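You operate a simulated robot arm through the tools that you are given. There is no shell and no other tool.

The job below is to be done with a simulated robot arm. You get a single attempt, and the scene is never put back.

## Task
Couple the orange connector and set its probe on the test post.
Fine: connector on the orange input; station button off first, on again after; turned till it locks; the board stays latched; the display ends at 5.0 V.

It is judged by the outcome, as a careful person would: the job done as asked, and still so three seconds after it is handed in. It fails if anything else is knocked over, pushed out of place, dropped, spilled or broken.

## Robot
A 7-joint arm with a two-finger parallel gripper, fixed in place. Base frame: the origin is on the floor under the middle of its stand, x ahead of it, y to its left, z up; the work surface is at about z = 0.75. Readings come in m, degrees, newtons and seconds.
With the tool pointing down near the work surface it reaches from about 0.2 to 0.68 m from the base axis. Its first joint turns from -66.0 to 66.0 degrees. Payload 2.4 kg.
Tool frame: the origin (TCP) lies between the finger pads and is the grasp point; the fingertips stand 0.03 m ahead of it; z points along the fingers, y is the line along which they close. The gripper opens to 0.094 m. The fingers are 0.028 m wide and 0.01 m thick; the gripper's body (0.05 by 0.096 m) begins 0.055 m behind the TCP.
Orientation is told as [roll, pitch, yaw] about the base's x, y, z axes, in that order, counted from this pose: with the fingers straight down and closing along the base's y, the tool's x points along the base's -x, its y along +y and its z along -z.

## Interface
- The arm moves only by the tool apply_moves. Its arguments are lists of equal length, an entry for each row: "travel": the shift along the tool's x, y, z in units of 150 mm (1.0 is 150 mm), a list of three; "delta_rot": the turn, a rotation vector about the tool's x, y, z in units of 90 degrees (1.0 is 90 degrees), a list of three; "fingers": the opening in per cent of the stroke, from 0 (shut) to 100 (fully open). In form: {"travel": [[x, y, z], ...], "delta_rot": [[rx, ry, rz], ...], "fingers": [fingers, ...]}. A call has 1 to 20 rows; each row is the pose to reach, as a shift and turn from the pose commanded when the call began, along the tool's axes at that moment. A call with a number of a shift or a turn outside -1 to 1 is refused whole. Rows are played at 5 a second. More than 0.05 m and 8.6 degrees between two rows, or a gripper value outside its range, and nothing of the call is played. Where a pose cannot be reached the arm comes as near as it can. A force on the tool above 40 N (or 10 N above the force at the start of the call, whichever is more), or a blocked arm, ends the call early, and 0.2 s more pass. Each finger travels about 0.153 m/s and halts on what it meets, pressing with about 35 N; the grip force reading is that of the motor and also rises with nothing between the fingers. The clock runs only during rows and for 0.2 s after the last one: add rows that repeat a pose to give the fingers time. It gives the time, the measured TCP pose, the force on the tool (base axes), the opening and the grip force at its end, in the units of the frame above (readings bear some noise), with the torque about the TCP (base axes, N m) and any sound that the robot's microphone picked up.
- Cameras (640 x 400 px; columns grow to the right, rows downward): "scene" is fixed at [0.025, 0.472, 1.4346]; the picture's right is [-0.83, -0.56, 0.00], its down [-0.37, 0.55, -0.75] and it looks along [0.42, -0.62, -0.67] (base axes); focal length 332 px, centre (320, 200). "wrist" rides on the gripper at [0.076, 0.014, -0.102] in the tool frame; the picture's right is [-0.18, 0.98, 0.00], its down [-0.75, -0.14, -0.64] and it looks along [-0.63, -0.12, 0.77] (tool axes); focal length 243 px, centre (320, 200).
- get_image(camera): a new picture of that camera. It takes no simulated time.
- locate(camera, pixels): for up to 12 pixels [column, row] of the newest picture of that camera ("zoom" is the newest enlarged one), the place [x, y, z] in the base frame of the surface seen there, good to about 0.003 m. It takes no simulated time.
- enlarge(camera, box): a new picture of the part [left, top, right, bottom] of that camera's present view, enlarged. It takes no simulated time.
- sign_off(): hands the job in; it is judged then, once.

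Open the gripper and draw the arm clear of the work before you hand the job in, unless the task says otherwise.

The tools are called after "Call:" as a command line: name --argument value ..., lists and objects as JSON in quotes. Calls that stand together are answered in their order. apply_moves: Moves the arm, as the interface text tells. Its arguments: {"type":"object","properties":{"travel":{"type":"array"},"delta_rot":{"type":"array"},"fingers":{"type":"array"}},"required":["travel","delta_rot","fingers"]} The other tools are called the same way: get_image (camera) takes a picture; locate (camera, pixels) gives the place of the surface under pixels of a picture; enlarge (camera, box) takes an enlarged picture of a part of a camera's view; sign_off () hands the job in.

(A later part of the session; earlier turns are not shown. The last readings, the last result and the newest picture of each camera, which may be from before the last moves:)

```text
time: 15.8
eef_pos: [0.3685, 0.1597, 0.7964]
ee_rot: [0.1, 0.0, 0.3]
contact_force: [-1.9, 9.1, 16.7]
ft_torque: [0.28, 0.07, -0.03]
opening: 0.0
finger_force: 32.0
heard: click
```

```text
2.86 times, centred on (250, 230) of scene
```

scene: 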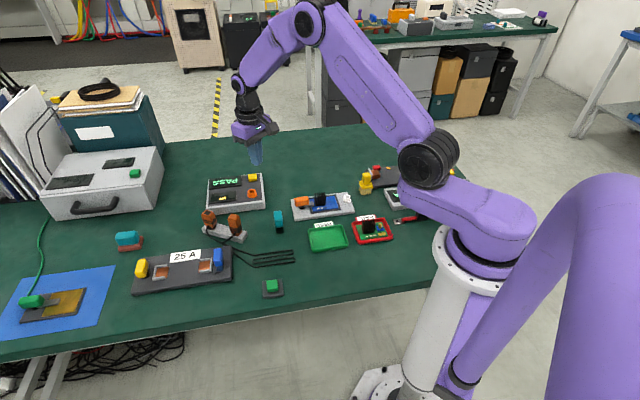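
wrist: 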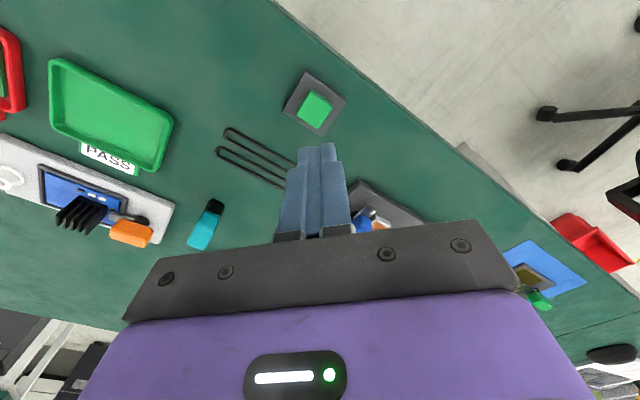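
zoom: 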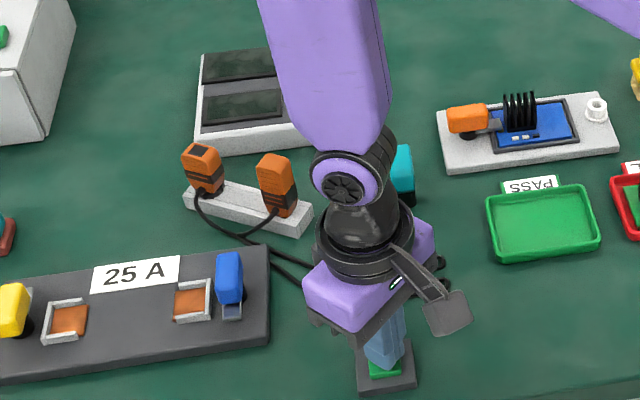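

A click, and both station windows went dark: the green pad is the station button and it is now off. I lift straight up and check the pad did not shift.

Call:
apply_moves --travel '[[0, 0, -0.03], [0, 0, -0.1], [0, 0, -0.3], [0, 0, -0.6], [0, 0, -0.8]]' --delta_rot '[[0, 0, 0], [0, 0, 0], [0, 0, 0], [0, 0, 0], [0, 0, 0]]' --fingers '[0, 0, 0, 0, 0]'

Call:
enlarge --camera "scene" --box '[200, 160, 300, 300]'

Call:
get_image --camera "wrist"

Call:
get_image --camera "scene"

Call:
locate --camera "scene" --pixels '[[272, 285], [264, 295], [283, 292], [268, 292]]'

```text
time: 17.0
eef_pos: [0.3681, 0.1585, 0.9145]
ee_rot: [0.0, 0.2, -0.1]
contact_force: [-0.9, -0.5, -0.4]
ft_torque: [-0.02, -0.01, -0.02]
opening: 0.0002
finger_force: 32.9
```

```text
2.86 times, centred on (250, 230) of scene
```

zoom: 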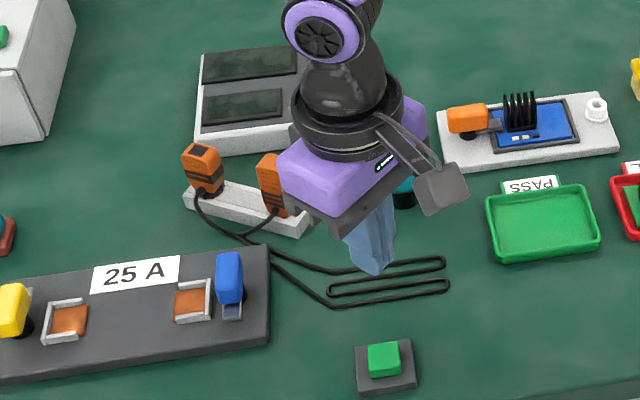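

```text
taken
```

wrist: 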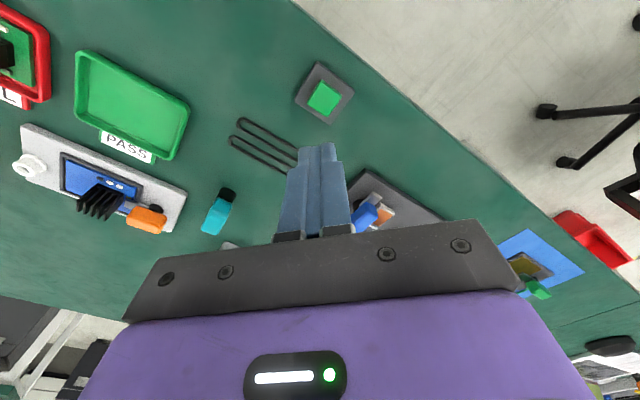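

```text
taken
```

scene: 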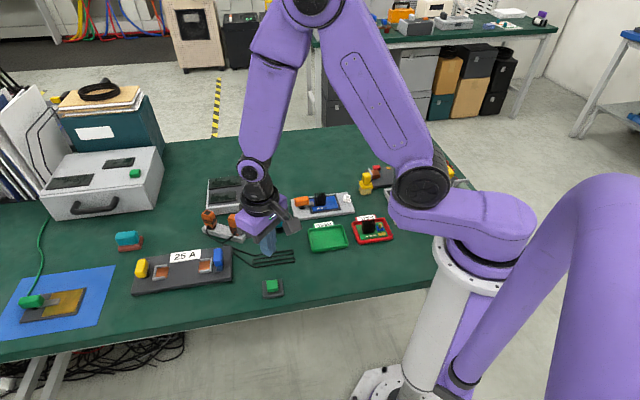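

```text
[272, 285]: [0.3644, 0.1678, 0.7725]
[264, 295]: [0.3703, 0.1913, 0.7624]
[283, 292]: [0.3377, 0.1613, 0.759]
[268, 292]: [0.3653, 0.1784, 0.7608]
```

The pad is where it was and the station is dark. Now I move to a hover from which the wrist camera sees both plugs, and open the gripper on the way.

Call:
apply_moves --travel '[[-0.25, -0.16, -0.06], [-0.5, -0.33, -0.12], [-0.75, -0.5, -0.18], [-0.9, -0.65, -0.24], [-0.9, -0.65, -0.24]]' --delta_rot '[[0, 0, 0], [0, 0, 0], [0, 0, 0], [0, 0, 0], [0, 0, 0]]' --fingers '[0, 20, 50, 80, 80]'

Call:
get_image --camera "wrist"

Call:
enlarge --camera "scene" --box '[195, 200, 255, 248]'

```text
time: 18.2
eef_pos: [0.5023, 0.0595, 0.9532]
ee_rot: [0.0, -0.1, 0.1]
contact_force: [0.2, -0.1, -1.2]
ft_torque: [-0.01, 0.0, 0.0]
opening: 0.0753
finger_force: 0.0
```

```text
taken
```

wrist: 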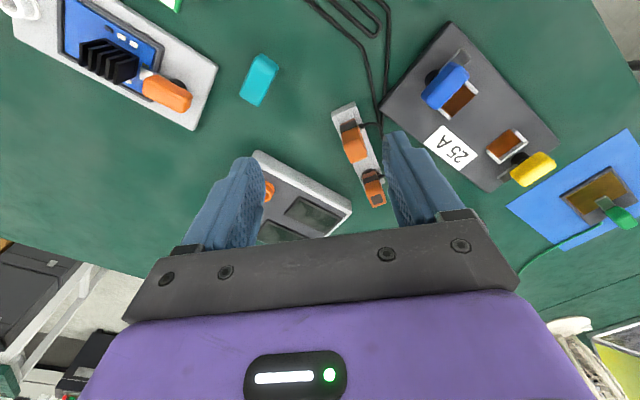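

```text
8.33 times, centred on (225, 224) of scene
```

zoom: 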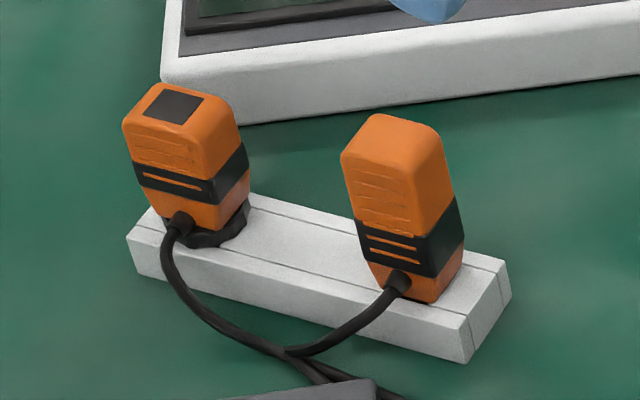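

In this enlarged scene picture both plugs and the rest are plain to see; I locate the connector's top-face corners, the dark square, and the rest's top corners.

Call:
locate --camera "zoom" --pixels '[[165, 88], [230, 100], [198, 130], [130, 118], [175, 103], [220, 195], [240, 205], [130, 228], [465, 318], [508, 265], [498, 257], [225, 238]]'

Call:
locate --camera "zoom" --pixels '[[375, 117], [438, 130], [408, 165], [345, 155], [390, 140], [375, 180], [430, 180], [410, 290], [440, 270], [150, 92], [200, 96], [185, 122]]'

Call:
enlarge --camera "wrist" --box '[320, 90, 400, 220]'

```text
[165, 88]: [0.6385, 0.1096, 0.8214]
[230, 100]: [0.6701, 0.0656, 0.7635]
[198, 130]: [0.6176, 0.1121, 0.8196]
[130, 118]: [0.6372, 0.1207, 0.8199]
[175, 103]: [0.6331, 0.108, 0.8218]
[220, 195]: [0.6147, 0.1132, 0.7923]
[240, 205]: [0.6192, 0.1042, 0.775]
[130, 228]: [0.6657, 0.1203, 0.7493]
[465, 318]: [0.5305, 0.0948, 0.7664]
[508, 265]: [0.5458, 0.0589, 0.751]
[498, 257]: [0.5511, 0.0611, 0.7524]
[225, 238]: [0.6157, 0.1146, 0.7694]
```

```text
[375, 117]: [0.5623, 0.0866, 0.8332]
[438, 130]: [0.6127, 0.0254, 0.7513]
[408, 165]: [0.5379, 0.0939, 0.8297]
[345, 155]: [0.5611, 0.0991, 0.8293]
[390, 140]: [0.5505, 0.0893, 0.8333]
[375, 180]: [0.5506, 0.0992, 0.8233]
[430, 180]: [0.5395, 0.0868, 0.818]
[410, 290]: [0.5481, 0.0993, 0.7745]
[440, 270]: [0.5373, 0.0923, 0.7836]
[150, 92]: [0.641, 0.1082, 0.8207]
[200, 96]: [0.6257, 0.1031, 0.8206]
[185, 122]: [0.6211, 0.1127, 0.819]
```

```text
3.08 times, centred on (360, 155) of wrist
```

zoom: 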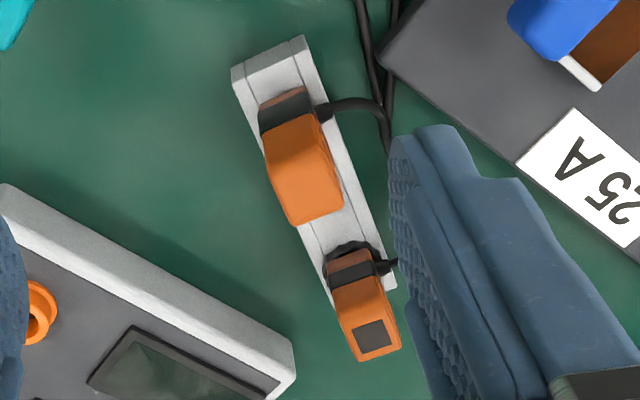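

I locate the tops of both plugs in the wrist enlargement as a second measure.

Call:
locate --camera "zoom" --pixels '[[374, 340], [345, 330], [383, 312], [397, 342], [362, 357], [360, 268], [308, 195], [278, 180], [325, 160], [340, 203], [296, 220], [295, 105]]'

Call:
locate --camera "zoom" --pixels '[[235, 70], [302, 40], [395, 285], [318, 70], [285, 60], [350, 225], [305, 235], [330, 275], [380, 250], [305, 130], [340, 190], [372, 268]]'

```text
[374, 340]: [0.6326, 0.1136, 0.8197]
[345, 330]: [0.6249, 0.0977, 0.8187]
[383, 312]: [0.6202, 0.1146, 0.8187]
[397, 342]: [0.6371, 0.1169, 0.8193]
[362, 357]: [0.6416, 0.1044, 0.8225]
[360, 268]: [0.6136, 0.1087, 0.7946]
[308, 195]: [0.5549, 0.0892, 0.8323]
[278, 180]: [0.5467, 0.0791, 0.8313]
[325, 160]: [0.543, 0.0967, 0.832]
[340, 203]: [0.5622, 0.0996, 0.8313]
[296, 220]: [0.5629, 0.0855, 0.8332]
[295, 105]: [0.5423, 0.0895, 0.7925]
```

```text
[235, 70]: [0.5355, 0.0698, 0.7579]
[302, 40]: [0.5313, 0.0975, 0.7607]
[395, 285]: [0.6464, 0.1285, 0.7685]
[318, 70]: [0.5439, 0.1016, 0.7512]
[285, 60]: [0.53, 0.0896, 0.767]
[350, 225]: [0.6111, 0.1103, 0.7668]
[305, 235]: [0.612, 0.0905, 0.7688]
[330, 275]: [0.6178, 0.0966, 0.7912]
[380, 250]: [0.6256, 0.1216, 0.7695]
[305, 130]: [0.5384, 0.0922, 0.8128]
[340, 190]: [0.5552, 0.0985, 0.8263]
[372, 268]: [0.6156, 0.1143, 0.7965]
```

The connector's centre is about (0.631,0.110) with top at 0.820, the probe's about (0.554,0.090) with top 0.833, and the rest's axis lies at about 14.4 degrees. I move above the connector with yaw 14.4 degrees so the fingers close across the rest, staying above the cable exit.

Call:
apply_moves --travel '[[-0.172, 0.067, 0.07], [-0.343, 0.135, 0.141], [-0.515, 0.202, 0.212], [-0.686, 0.27, 0.282], [-0.858, 0.337, 0.353], [-0.858, 0.337, 0.353]]' --delta_rot '[[0, 0, -0.032], [0, 0, -0.064], [0, 0, -0.096], [0, 0, -0.128], [0, 0, -0.16], [0, 0, -0.16]]' --fingers '[60, 60, 60, 60, 60, 60]'

Call:
get_image --camera "wrist"

Call:
enlarge --camera "scene" --box '[180, 180, 260, 250]'

```text
time: 19.6
eef_pos: [0.6321, 0.1137, 0.8984]
ee_rot: [-0.1, -0.1, 14.4]
contact_force: [1.1, -0.1, 0.5]
ft_torque: [-0.01, -0.01, 0.01]
opening: 0.0562
finger_force: 0.1
```

```text
taken
```

wrist: 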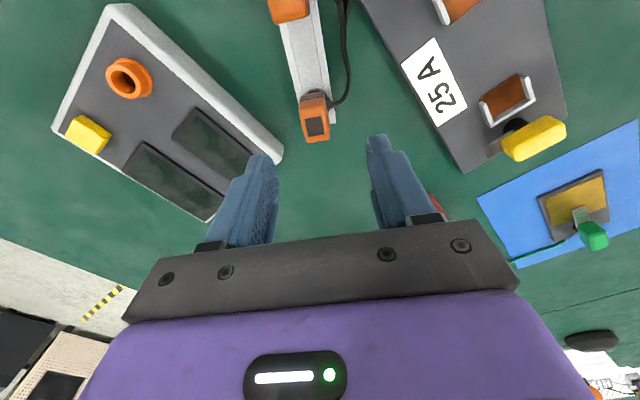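

```text
5.71 times, centred on (220, 215) of scene
```

zoom: 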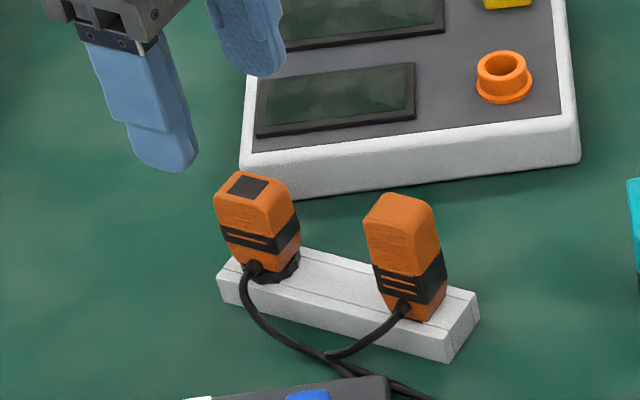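

The open fingers are above; the connector appears at (315,118) in the wrist view. I enlarge and locate its top face again from here.

Call:
enlarge --camera "wrist" --box '[275, 70, 355, 150]'

Call:
locate --camera "zoom" --pixels '[[330, 280], [220, 230], [400, 215], [235, 340], [425, 320], [300, 200], [320, 370], [320, 250]]'

```text
5.00 times, centred on (315, 110) of wrist
```

zoom: 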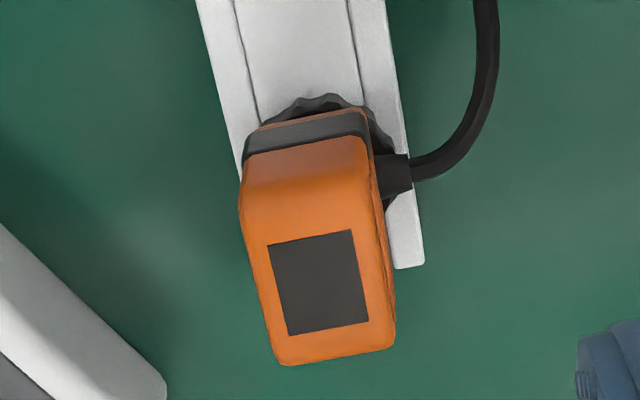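

```text
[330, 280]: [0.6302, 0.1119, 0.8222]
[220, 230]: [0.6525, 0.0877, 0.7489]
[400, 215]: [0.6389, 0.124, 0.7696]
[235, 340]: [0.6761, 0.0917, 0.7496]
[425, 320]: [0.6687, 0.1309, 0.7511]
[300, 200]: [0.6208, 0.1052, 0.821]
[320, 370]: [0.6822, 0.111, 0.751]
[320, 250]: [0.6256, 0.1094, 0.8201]
```

I locate the dark square's corners and the top face's edges in this enlargement.

Call:
locate --camera "zoom" --pixels '[[270, 248], [350, 233], [365, 318], [289, 332], [318, 283], [262, 280], [375, 275], [252, 200], [370, 190], [335, 355], [275, 350], [388, 340]]'

```text
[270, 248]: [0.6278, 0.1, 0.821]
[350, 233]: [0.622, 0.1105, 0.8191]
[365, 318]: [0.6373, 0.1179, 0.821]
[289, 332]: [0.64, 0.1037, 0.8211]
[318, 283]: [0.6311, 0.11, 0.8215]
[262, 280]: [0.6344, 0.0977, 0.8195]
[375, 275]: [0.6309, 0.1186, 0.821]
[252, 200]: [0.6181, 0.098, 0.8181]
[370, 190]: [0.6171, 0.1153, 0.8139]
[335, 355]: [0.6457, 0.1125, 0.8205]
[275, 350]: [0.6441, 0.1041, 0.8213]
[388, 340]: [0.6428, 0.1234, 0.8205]
```

The connector's centre comes out at (0.6315,0.109), about 21 mm across and 28 mm along the rest. I hold still once to read the pose again before descending.

Call:
apply_moves --travel '[[0, 0, 0], [0, 0, 0]]' --delta_rot '[[0, 0, 0], [0, 0, 0]]' --fingers '[60, 60]'

```text
time: 20.2
eef_pos: [0.6319, 0.1135, 0.8983]
ee_rot: [0.0, 0.0, 14.4]
contact_force: [0.3, 0.5, 0.8]
ft_torque: [0.02, 0.01, 0.01]
opening: 0.0564
finger_force: 0.0
```

The TCP reads (0.632,0.1135). I correct by (-0.0005,-0.0045), descend to TCP z 0.8175 with fingers still open, and then look.

Call:
apply_moves --travel '[[0.0107, -0.028, 0.15], [0.0107, -0.028, 0.35], [0.0107, -0.028, 0.48], [0.0107, -0.028, 0.54], [0.0107, -0.028, 0.54]]' --delta_rot '[[0, 0, 0], [0, 0, 0], [0, 0, 0], [0, 0, 0], [0, 0, 0]]' --fingers '[60, 60, 60, 60, 60]'

Call:
enlarge --camera "wrist" --box '[220, 90, 440, 240]'

Call:
enlarge --camera "scene" --box '[180, 180, 260, 250]'

```text
time: 21.4
eef_pos: [0.6314, 0.1088, 0.8176]
ee_rot: [0.0, 0.0, 14.4]
contact_force: [-0.3, 0.1, -0.3]
ft_torque: [0.0, 0.01, 0.01]
opening: 0.0565
finger_force: 0.0
```

```text
2.67 times, centred on (330, 165) of wrist
```

zoom: 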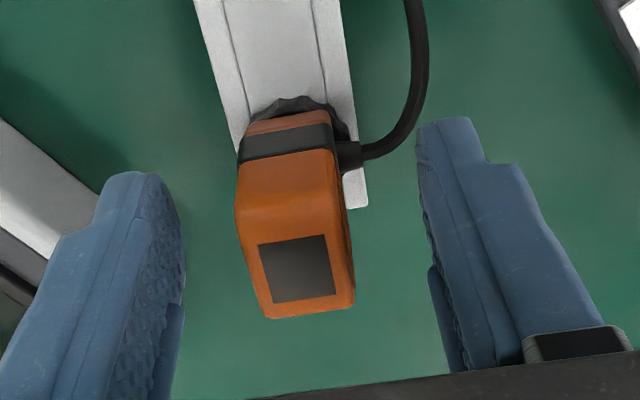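

```text
5.71 times, centred on (220, 215) of scene
```

zoom: 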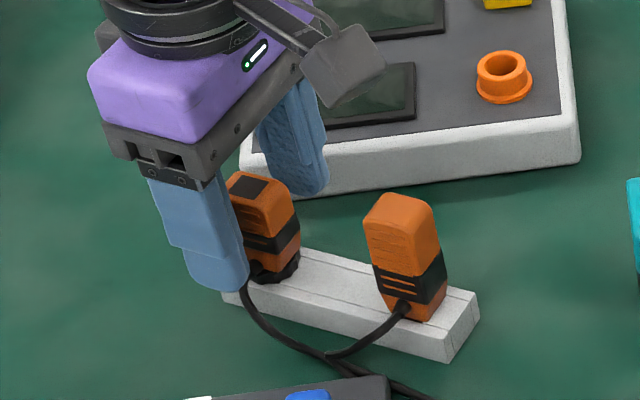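

The connector's dark square lies right at the TCP (zoom (297,268)), fingers straddling it above the cable. I close the gripper.

Call:
apply_moves --travel '[[0, 0, 0], [0, 0, 0], [0, 0, 0], [0, 0, 0]]' --delta_rot '[[0, 0, 0], [0, 0, 0], [0, 0, 0], [0, 0, 0]]' --fingers '[35, 20, 0, 0]'

Call:
enlarge --camera "wrist" --box '[220, 90, 440, 240]'

Call:
enlarge --camera "scene" --box '[180, 180, 260, 250]'

```text
time: 22.4
eef_pos: [0.6309, 0.1083, 0.818]
ee_rot: [0.0, 0.0, 14.3]
contact_force: [0.8, -0.5, -0.6]
ft_torque: [0.0, 0.0, 0.02]
opening: 0.0237
finger_force: 34.6
```

```text
2.67 times, centred on (330, 165) of wrist
```

zoom: 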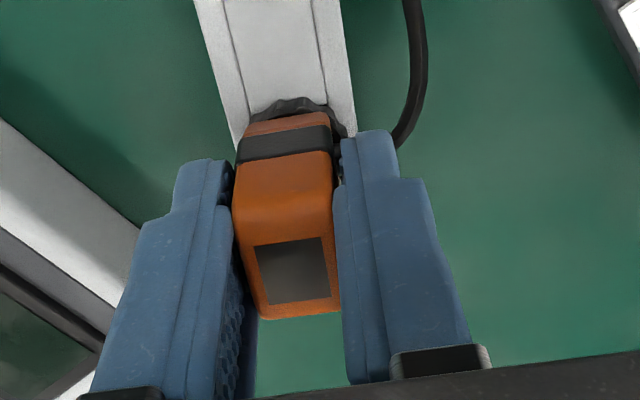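

```text
5.71 times, centred on (220, 215) of scene
```

zoom: 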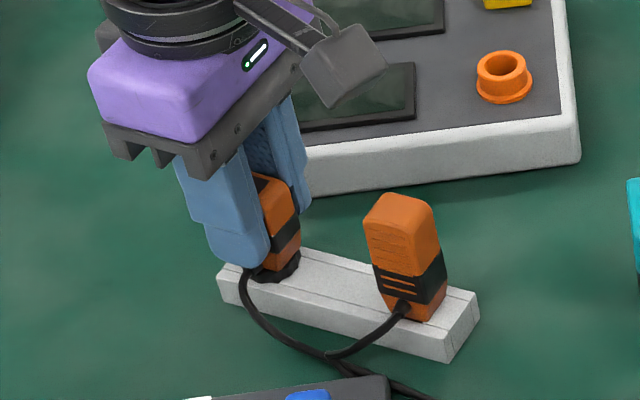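

It is held at 23.7 mm. I lift straight up slowly by 60 mm, watching the force and the rest.

Call:
apply_moves --travel '[[0, 0, -0.04], [0, 0, -0.1], [0, 0, -0.18], [0, 0, -0.28], [0, 0, -0.4]]' --delta_rot '[[0, 0, 0], [0, 0, 0], [0, 0, 0], [0, 0, 0], [0, 0, 0]]' --fingers '[0, 0, 0, 0, 0]'

Call:
enlarge --camera "scene" --box '[180, 160, 290, 250]'

Call:
get_image --camera "wrist"

```text
time: 23.6
eef_pos: [0.6311, 0.1098, 0.8802]
ee_rot: [-0.1, 0.0, 14.4]
contact_force: [-0.3, 0.6, -1.2]
ft_torque: [0.04, 0.01, 0.0]
opening: 0.0
finger_force: 32.8
```

```text
4.44 times, centred on (235, 205) of scene
```

zoom: 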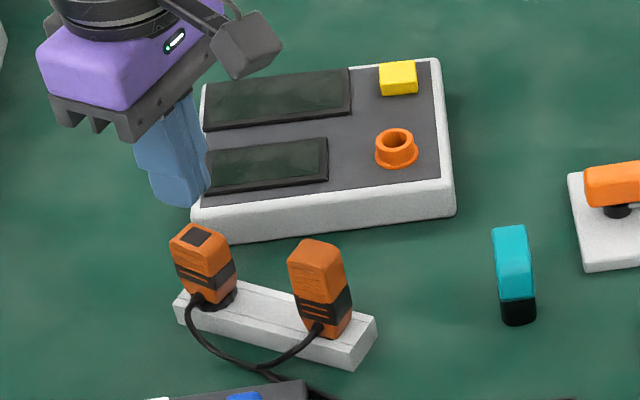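

```text
taken
```

wrist: 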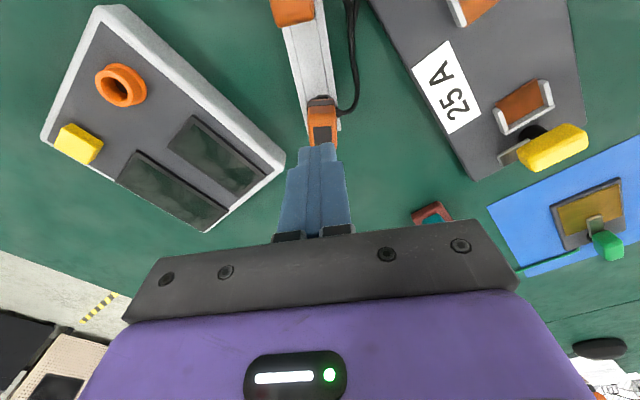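

The fingers slipped off: opening reads 0 and the connector still stands in its rest. I zoom in closely to see the body's shape before trying again.

Call:
enlarge --camera "scene" --box '[198, 206, 238, 236]'

Call:
enlarge --camera "wrist" --box '[285, 70, 355, 150]'

Call:
locate --camera "zoom" --pixels '[[320, 325], [300, 250], [330, 200], [320, 165]]'

```text
13.33 times, centred on (218, 221) of scene
```

zoom: 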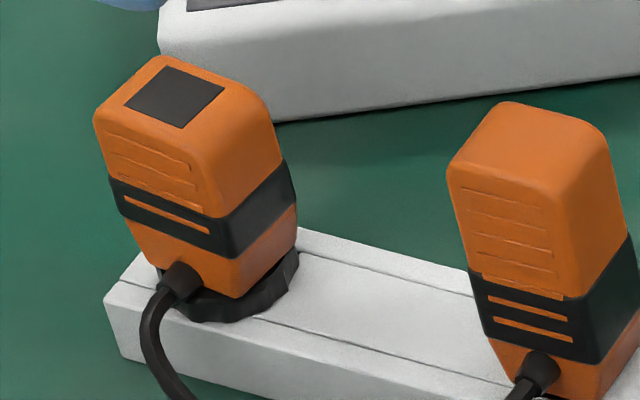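

```text
5.00 times, centred on (320, 110) of wrist
```

zoom: 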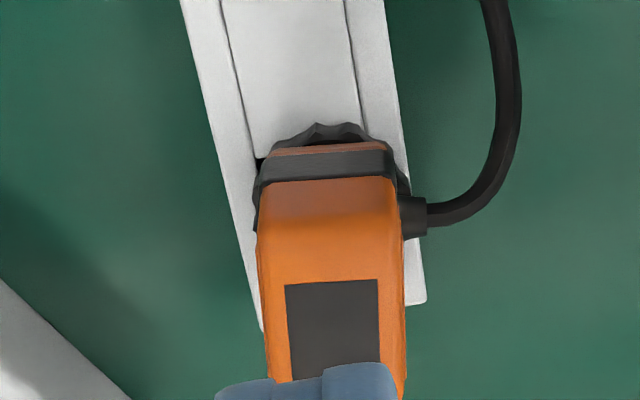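

```text
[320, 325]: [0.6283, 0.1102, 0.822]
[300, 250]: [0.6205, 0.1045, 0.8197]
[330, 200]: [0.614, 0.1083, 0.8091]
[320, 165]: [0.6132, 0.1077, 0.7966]
```

I locate the band's edges and the cable's strain relief on the connector's +y face in a fresh scene enlargement.

Call:
enlarge --camera "scene" --box '[198, 206, 238, 236]'

Call:
locate --camera "zoom" --pixels '[[165, 195], [165, 230], [180, 250], [182, 266], [170, 290], [215, 285], [260, 250], [255, 275], [255, 190], [250, 215], [255, 240], [120, 120]]'

```text
13.33 times, centred on (218, 221) of scene
```

zoom: 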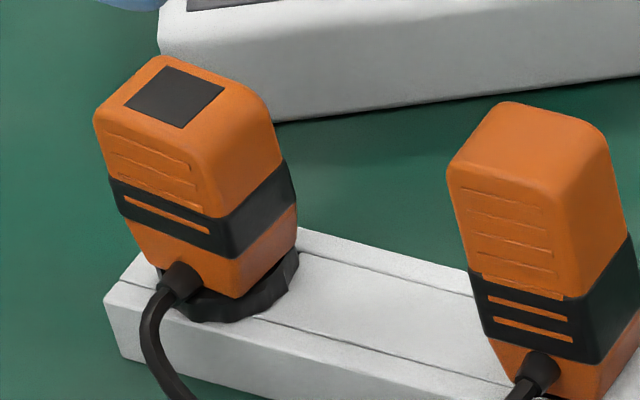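

```text
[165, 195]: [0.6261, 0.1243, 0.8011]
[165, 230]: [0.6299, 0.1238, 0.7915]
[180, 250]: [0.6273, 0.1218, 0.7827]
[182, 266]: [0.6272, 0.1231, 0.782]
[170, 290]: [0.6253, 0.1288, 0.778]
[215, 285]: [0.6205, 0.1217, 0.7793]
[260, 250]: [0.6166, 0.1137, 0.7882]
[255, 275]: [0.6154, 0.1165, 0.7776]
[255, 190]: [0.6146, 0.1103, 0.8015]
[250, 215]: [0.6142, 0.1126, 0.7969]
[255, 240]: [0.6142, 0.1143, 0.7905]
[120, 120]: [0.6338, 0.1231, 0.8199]
```

The band spans about z 0.787–0.802 and the strain relief tops out at about 0.783. I open, go back down with the TCP at 0.8145, grip, and then lift only 3 mm to read the force.

Call:
apply_moves --travel '[[0, 0, 0], [0, 0, 0], [0, 0, 0.15], [0, 0, 0.3], [0, 0, 0.4], [0, 0, 0.438], [0, 0, 0.438], [0, 0, 0.438], [0, 0, 0.438], [0, 0, 0.438], [0, 0, 0.438]]' --delta_rot '[[0, 0, 0], [0, 0, 0], [0, 0, 0], [0, 0, 0], [0, 0, 0], [0, 0, 0], [0, 0, 0], [0, 0, 0], [0, 0, 0], [0, 0, 0], [0, 0, 0]]' --fingers '[50, 50, 50, 50, 50, 50, 50, 25, 0, 0, 0]'

Call:
apply_moves --travel '[[0, 0, -0.01], [0, 0, -0.02]]' --delta_rot '[[0, 0, 0], [0, 0, 0]]' --fingers '[0, 0]'

Call:
enlarge --camera "scene" --box '[188, 196, 248, 241]'

Call:
enlarge --camera "wrist" --box '[220, 90, 440, 240]'

```text
time: 26.0
eef_pos: [0.6323, 0.1089, 0.8136]
ee_rot: [0.1, -0.1, 14.4]
contact_force: [0.9, 0.6, 0.4]
ft_torque: [0.03, 0.01, 0.03]
opening: 0.0232
finger_force: 35.2
```

```text
time: 26.6
eef_pos: [0.6323, 0.1082, 0.8152]
ee_rot: [-0.1, -0.1, 14.4]
contact_force: [-0.2, 0.4, 0.1]
ft_torque: [0.01, 0.01, -0.02]
opening: 0.0233
finger_force: 34.8
```

```text
8.89 times, centred on (218, 218) of scene
```

zoom: 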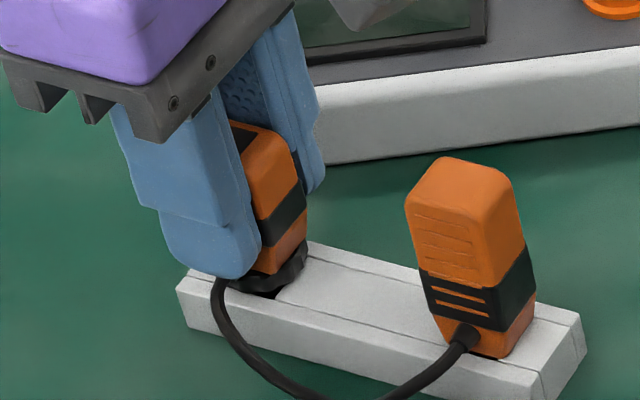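

```text
2.67 times, centred on (330, 165) of wrist
```

zoom: 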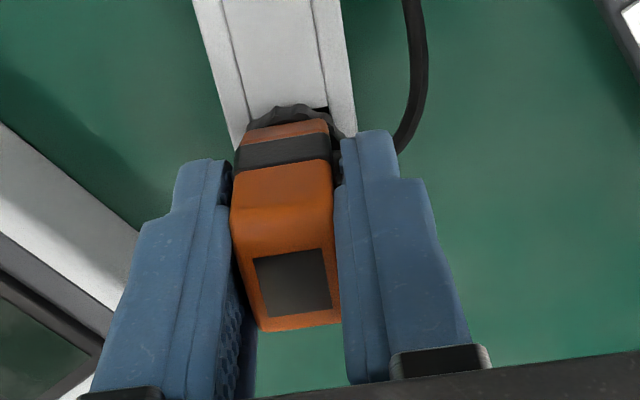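

The grip holds at 23.3 mm with almost no pull, and the ring seems to rise. I lift a further 15 mm slowly and check.

Call:
apply_moves --travel '[[0, 0, -0.015], [0, 0, -0.03], [0, 0, -0.045], [0, 0, -0.06], [0, 0, -0.08], [0, 0, -0.1]]' --delta_rot '[[0, 0, 0], [0, 0, 0], [0, 0, 0], [0, 0, 0], [0, 0, 0], [0, 0, 0]]' --fingers '[0, 0, 0, 0, 0, 0]'

Call:
enlarge --camera "scene" --box '[188, 196, 248, 241]'

Call:
enlarge --camera "wrist" --box '[220, 90, 440, 240]'

```text
time: 28.0
eef_pos: [0.6319, 0.1079, 0.8311]
ee_rot: [0.2, -0.1, 14.3]
contact_force: [0.4, -0.2, -0.6]
ft_torque: [-0.02, 0.01, 0.02]
opening: 0.0235
finger_force: 34.6
```

```text
8.89 times, centred on (218, 218) of scene
```

zoom: 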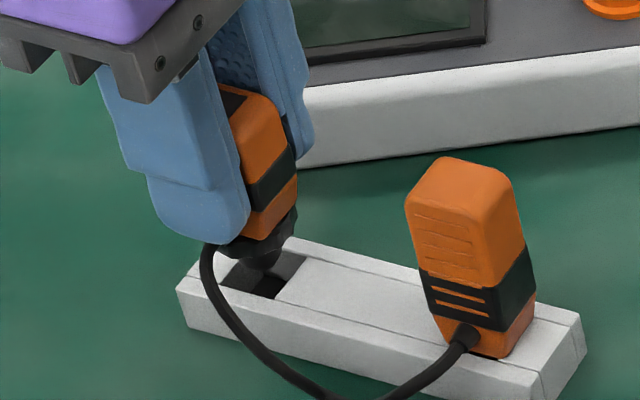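

```text
2.67 times, centred on (330, 165) of wrist
```

zoom: 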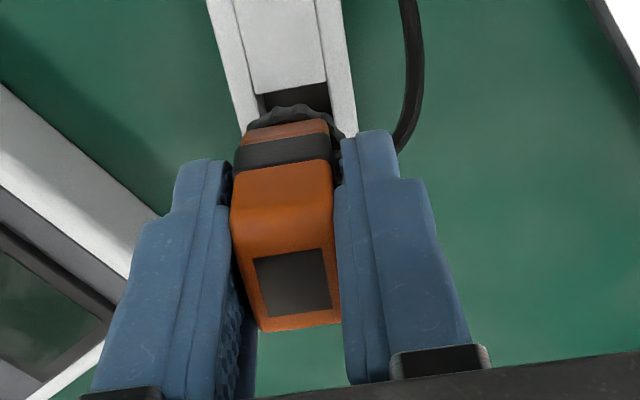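

The connector rises with the gripper out of its square recess. I keep lifting gently to TCP z about 0.88.

Call:
apply_moves --travel '[[0, 0, -0.04], [0, 0, -0.08], [0, 0, -0.12], [0, 0, -0.17], [0, 0, -0.22], [0, 0, -0.27], [0, 0, -0.33]]' --delta_rot '[[0, 0, 0], [0, 0, 0], [0, 0, 0], [0, 0, 0], [0, 0, 0], [0, 0, 0], [0, 0, 0]]' --fingers '[0, 0, 0, 0, 0, 0, 0]'

Call:
enlarge --camera "scene" --box '[178, 176, 258, 241]'

Call:
enlarge --camera "wrist" --box '[220, 90, 440, 240]'

```text
time: 29.6
eef_pos: [0.6321, 0.1088, 0.8791]
ee_rot: [0.0, 0.0, 14.4]
contact_force: [0.0, 0.6, -0.9]
ft_torque: [-0.01, 0.03, 0.0]
opening: 0.0232
finger_force: 35.2
```

```text
6.15 times, centred on (218, 208) of scene
```

zoom: 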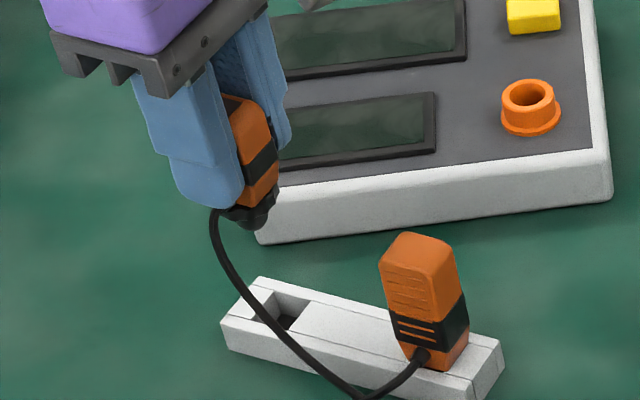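

```text
2.67 times, centred on (330, 165) of wrist
```

zoom: 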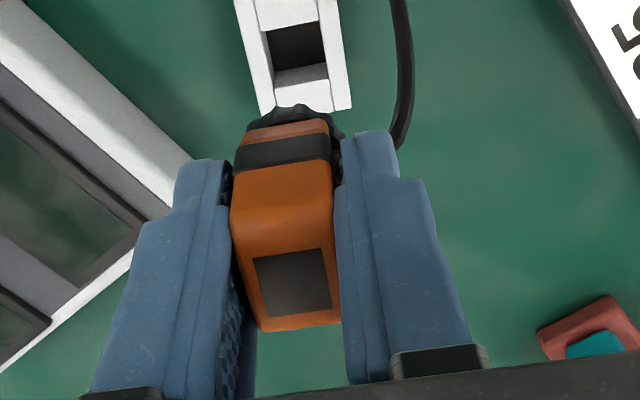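

The connector is free and held firmly. I zoom on its underside to see the spigot.

Call:
enlarge --camera "scene" --box '[198, 188, 230, 214]'

Call:
get_image --camera "scene"

```text
15.38 times, centred on (214, 201) of scene
```

zoom: 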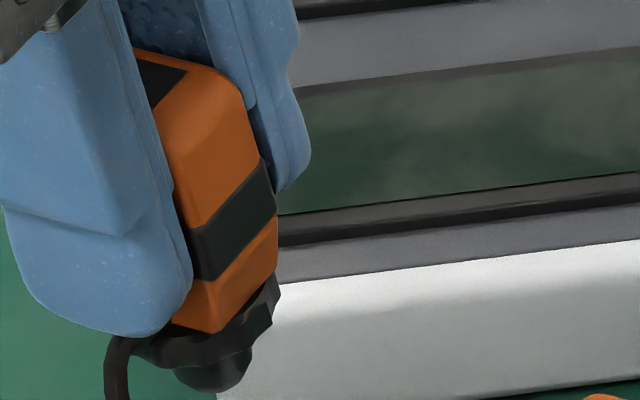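

```text
taken
```

scene: 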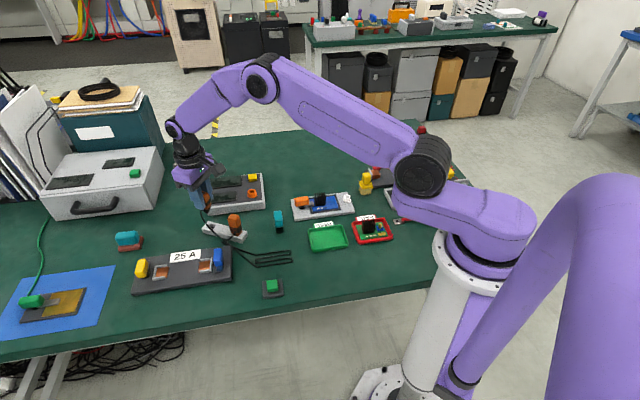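

A round spigot shows under the ring (about 13 mm wide) and the socket's hole is about 17 mm. I locate the dark square on the held connector to know its offset from the TCP.

Call:
enlarge --camera "wrist" --box '[270, 120, 370, 220]'

Call:
locate --camera "zoom" --pixels '[[180, 250], [300, 220], [320, 330], [210, 350], [250, 290], [170, 130], [290, 110]]'

```text
4.00 times, centred on (320, 170) of wrist
```

zoom: 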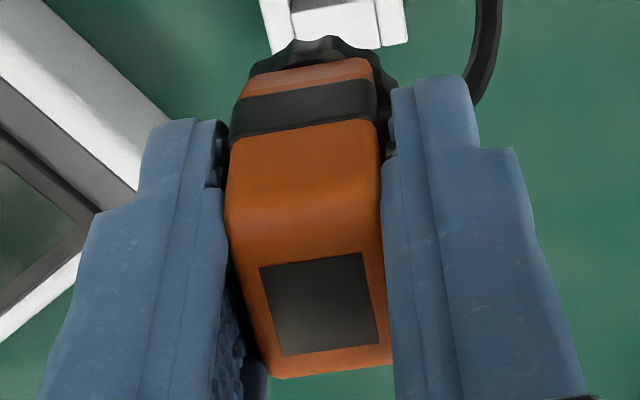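

```text
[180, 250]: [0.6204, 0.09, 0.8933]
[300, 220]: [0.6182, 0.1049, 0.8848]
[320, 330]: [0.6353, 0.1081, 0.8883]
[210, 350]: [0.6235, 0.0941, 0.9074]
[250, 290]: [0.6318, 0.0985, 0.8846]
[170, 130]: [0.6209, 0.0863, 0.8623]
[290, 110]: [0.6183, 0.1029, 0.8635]
```

The dark square's centre lies within a millimetre of the TCP axis, so the spigot should be on the tool axis. I carry it at a safe height to above the socket at (0.615,-0.041).

Call:
apply_moves --travel '[[0.0, 0.0, -0.167], [0.072, -0.188, -0.167], [0.143, -0.376, -0.167], [0.215, -0.563, -0.167], [0.286, -0.751, -0.167], [0.358, -0.939, -0.167], [0.358, -0.939, -0.167]]' --delta_rot '[[0, 0, 0], [0, 0, 0], [0, 0, 0], [0, 0, 0], [0, 0, 0], [0, 0, 0], [0, 0, 0]]' --fingers '[0, 0, 0, 0, 0, 0, 0]'

Call:
get_image --camera "scene"

Call:
get_image --camera "wrist"

Call:
enlarge --camera "scene" --box '[205, 150, 285, 215]'

```text
time: 31.2
eef_pos: [0.6162, -0.0424, 0.9035]
ee_rot: [0.1, 0.0, 14.4]
contact_force: [0.1, -0.3, 0.5]
ft_torque: [0.01, 0.0, -0.01]
opening: 0.0233
finger_force: 35.1
```

```text
taken
```

scene: 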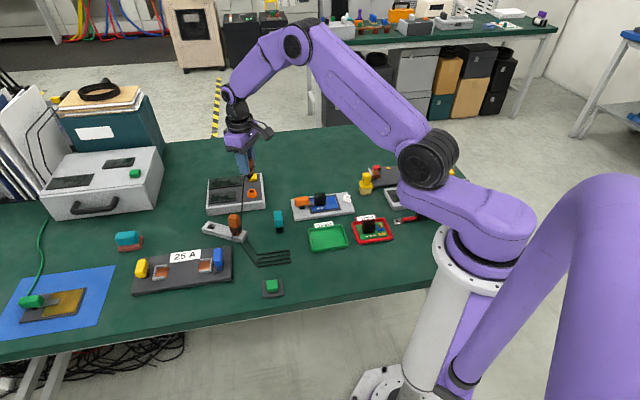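

```text
taken
```

wrist: 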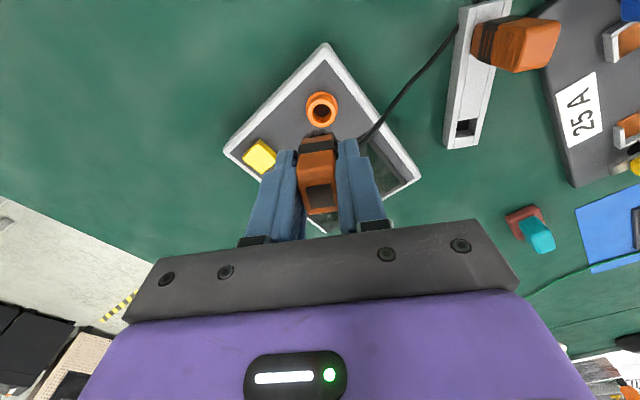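

```text
6.15 times, centred on (245, 182) of scene
```

zoom: 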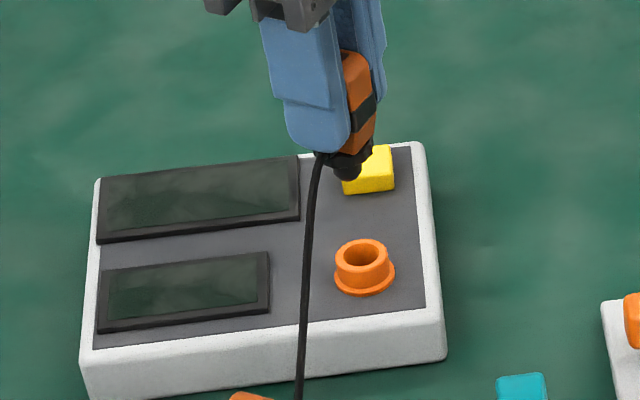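

The socket ring is at (322,110) in the wrist view, just below the held connector. I enlarge it to measure its centre against the tool axis.

Call:
enlarge --camera "wrist" --box '[280, 80, 360, 130]'

Call:
locate --camera "zoom" --pixels '[[240, 240], [430, 230], [330, 120], [350, 330], [270, 170], [400, 160], [290, 310], [410, 290]]'

```text
8.00 times, centred on (320, 105) of wrist
```

zoom: 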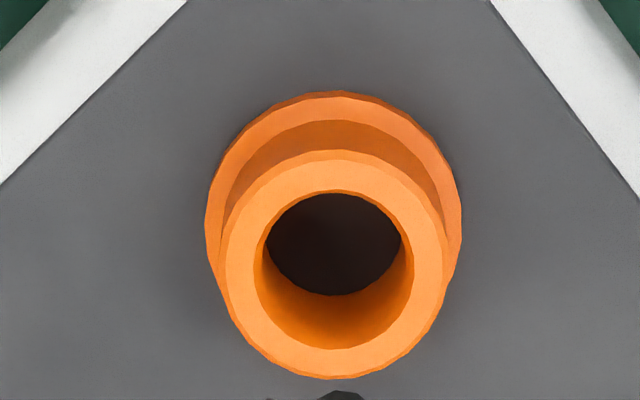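

```text
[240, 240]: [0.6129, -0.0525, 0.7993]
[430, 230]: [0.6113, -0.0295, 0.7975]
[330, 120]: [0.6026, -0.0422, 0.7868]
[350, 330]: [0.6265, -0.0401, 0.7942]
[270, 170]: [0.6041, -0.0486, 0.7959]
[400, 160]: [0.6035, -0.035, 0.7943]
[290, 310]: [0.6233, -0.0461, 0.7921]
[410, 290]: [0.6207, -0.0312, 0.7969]
```

The socket centre computes to within about 1 mm of the tool axis. I make the small correction and descend to TCP z 0.862, just above contact, and then look.

Call:
apply_moves --travel '[[0.0045, 0.0095, 0.1], [0.0045, 0.0095, 0.2], [0.0045, 0.0095, 0.277], [0.0045, 0.0095, 0.277]]' --delta_rot '[[0, 0, 0], [0, 0, 0], [0, 0, 0], [0, 0, 0]]' --fingers '[0, 0, 0, 0]'

Call:
enlarge --camera "scene" --box '[230, 165, 275, 205]'

Call:
enlarge --camera "wrist" --box '[260, 70, 380, 190]'

```text
time: 32.2
eef_pos: [0.6147, -0.0402, 0.8623]
ee_rot: [-0.1, 0.0, 14.4]
contact_force: [-0.3, -0.4, -0.1]
ft_torque: [0.01, 0.01, -0.02]
opening: 0.0233
finger_force: 35.1
```

```text
10.00 times, centred on (252, 185) of scene
```

zoom: 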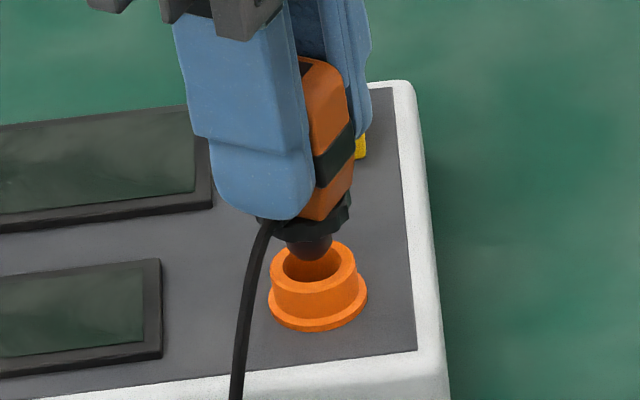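

```text
3.33 times, centred on (320, 130) of wrist
```

zoom: 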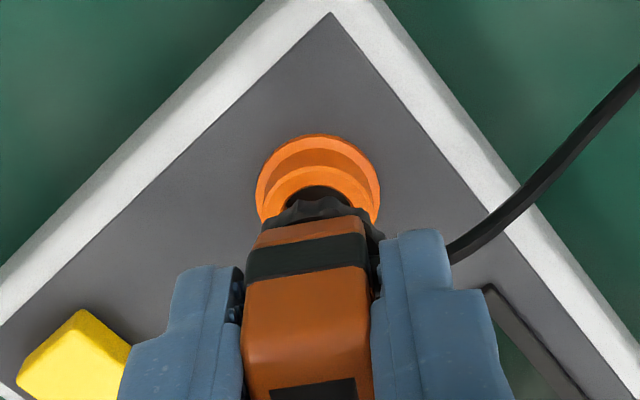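

The spigot hangs right over the hole, about 1 mm off at most. I lower in small steps to about z 0.850 and read the force.

Call:
apply_moves --travel '[[0.001, -0.005, 0.02], [0.001, -0.005, 0.04], [0.001, -0.005, 0.06], [0.001, -0.005, 0.08]]' --delta_rot '[[0, 0, 0], [0, 0, 0], [0, 0, 0], [0, 0, 0]]' --fingers '[0, 0, 0, 0]'

Call:
enlarge --camera "scene" --box '[230, 165, 275, 205]'

```text
time: 33.2
eef_pos: [0.614, -0.0424, 0.8513]
ee_rot: [-0.1, -0.2, 14.5]
contact_force: [1.9, -0.8, 0.1]
ft_torque: [-0.01, -0.07, 0.0]
opening: 0.0231
finger_force: 35.0
```

```text
10.00 times, centred on (252, 185) of scene
```

zoom: 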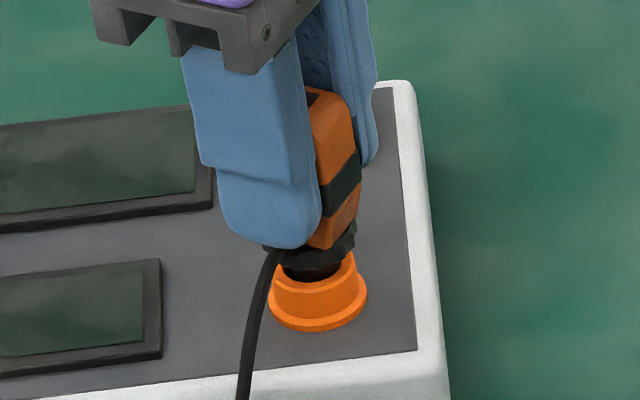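

The spigot is entering the tube with only about 2 N sideways. I continue down in 1.5 mm steps.

Call:
apply_moves --travel '[[-0.004, 0.003, 0.012], [-0.005, 0.004, 0.024], [-0.005, 0.004, 0.036], [-0.005, 0.004, 0.048]]' --delta_rot '[[0, 0, 0], [0, 0, 0], [0, 0, 0], [0, 0, 0]]' --fingers '[0, 0, 0, 0]'

Call:
enlarge --camera "scene" --box '[230, 165, 275, 205]'

```text
time: 34.2
eef_pos: [0.6148, -0.0407, 0.8448]
ee_rot: [0.1, 0.0, 14.3]
contact_force: [2.1, -2.5, -0.1]
ft_torque: [-0.09, -0.09, 0.0]
opening: 0.0232
finger_force: 35.3
```

```text
10.00 times, centred on (252, 185) of scene
```

zoom: 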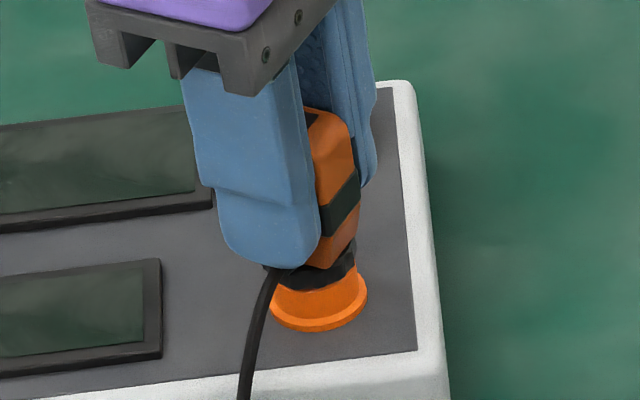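

The ring is nearly on the tube; sideways force is about 3 N toward +x/-y, so I shift a touch that way and go down further by 1 mm steps.

Call:
apply_moves --travel '[[-0.002, -0.005, 0.007], [-0.002, -0.005, 0.014], [-0.002, -0.005, 0.021], [-0.002, -0.005, 0.028]]' --delta_rot '[[0, 0, 0], [0, 0, 0], [0, 0, 0], [0, 0, 0]]' --fingers '[0, 0, 0, 0]'

Call:
enlarge --camera "scene" --box '[230, 165, 275, 205]'

```text
time: 35.2
eef_pos: [0.6159, -0.0409, 0.8411]
ee_rot: [0.0, -0.2, 14.4]
contact_force: [-5.2, 0.9, 26.9]
ft_torque: [-0.02, 0.17, 0.04]
opening: 0.0235
finger_force: 35.4
```

```text
10.00 times, centred on (252, 185) of scene
```

zoom: 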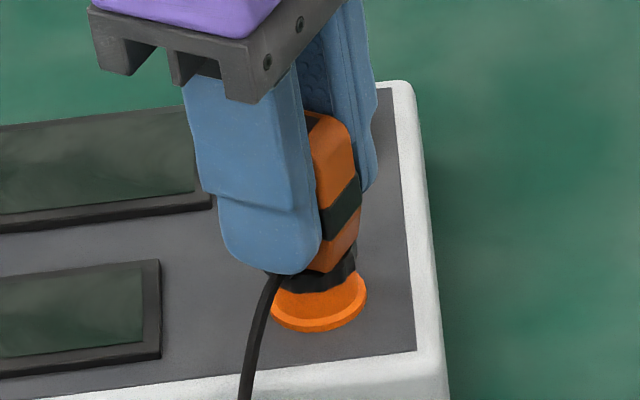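

It is seated: 27 N upward at z 0.841 with the ring on the tube. I ease off slightly and begin turning clockwise (seen from above) in 5-degree rows, listening for the lock.

Call:
apply_moves --travel '[[0, 0, -0.005], [0, 0, -0.005], [0, 0, -0.005], [0, 0, -0.005], [0, 0, -0.005], [0, 0, -0.005]]' --delta_rot '[[0, 0, 0], [0, 0, 0.06], [0, 0, 0.12], [0, 0, 0.18], [0, 0, 0.24], [0, 0, 0.3]]' --fingers '[0, 0, 0, 0, 0, 0]'

Call:
enlarge --camera "scene" --box '[230, 165, 275, 205]'

Call:
enlarge --camera "wrist" --box '[220, 70, 420, 230]'

```text
time: 36.6
eef_pos: [0.6153, -0.0409, 0.8411]
ee_rot: [0.0, -0.1, -12.7]
contact_force: [3.7, 1.8, 17.0]
ft_torque: [-0.05, -0.28, 0.08]
opening: 0.0237
finger_force: 35.1
```

```text
10.00 times, centred on (252, 185) of scene
```

zoom: 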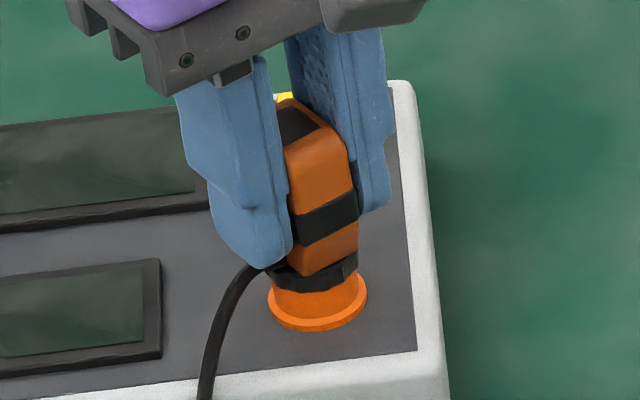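

```text
2.50 times, centred on (320, 150) of wrist
```

zoom: 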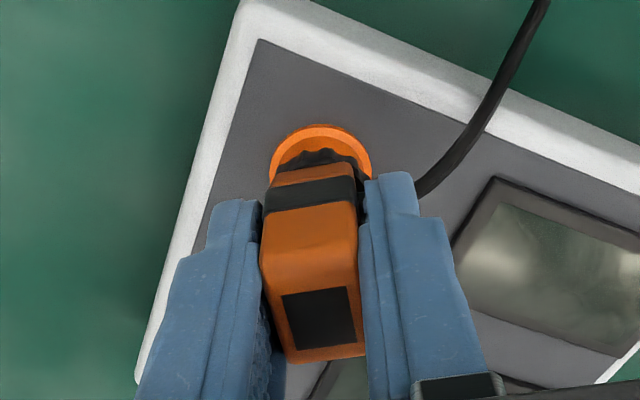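

It turned 27 degrees with the gripper and no click yet. I go on clockwise another 36 degrees.

Call:
apply_moves --travel '[[0, 0, 0], [0, 0, 0], [0, 0, 0], [0, 0, 0], [0, 0, 0], [0, 0, 0]]' --delta_rot '[[0, 0, 0.06], [0, 0, 0.12], [0, 0, 0.18], [0, 0, 0.24], [0, 0, 0.3], [0, 0, 0.36]]' --fingers '[0, 0, 0, 0, 0, 0]'

Call:
enlarge --camera "scene" --box '[230, 165, 275, 205]'

Call:
enlarge --camera "wrist" --box '[220, 70, 420, 230]'

```text
time: 38.0
eef_pos: [0.615, -0.0403, 0.8416]
ee_rot: [0.1, -0.1, -45.1]
contact_force: [5.4, 1.7, 13.2]
ft_torque: [-0.05, -0.24, 0.05]
opening: 0.0232
finger_force: 34.8
```

```text
10.00 times, centred on (252, 185) of scene
```

zoom: 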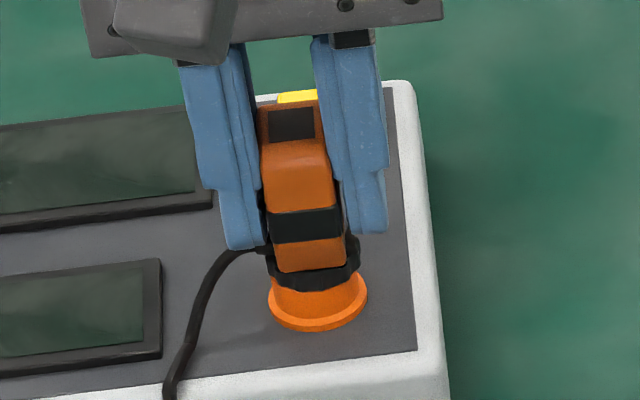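

```text
2.50 times, centred on (320, 150) of wrist
```

zoom: 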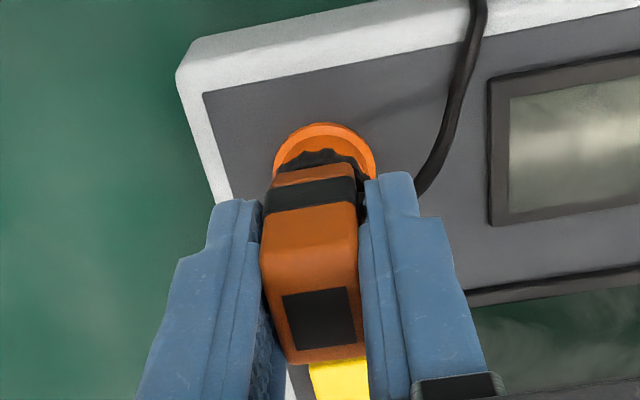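

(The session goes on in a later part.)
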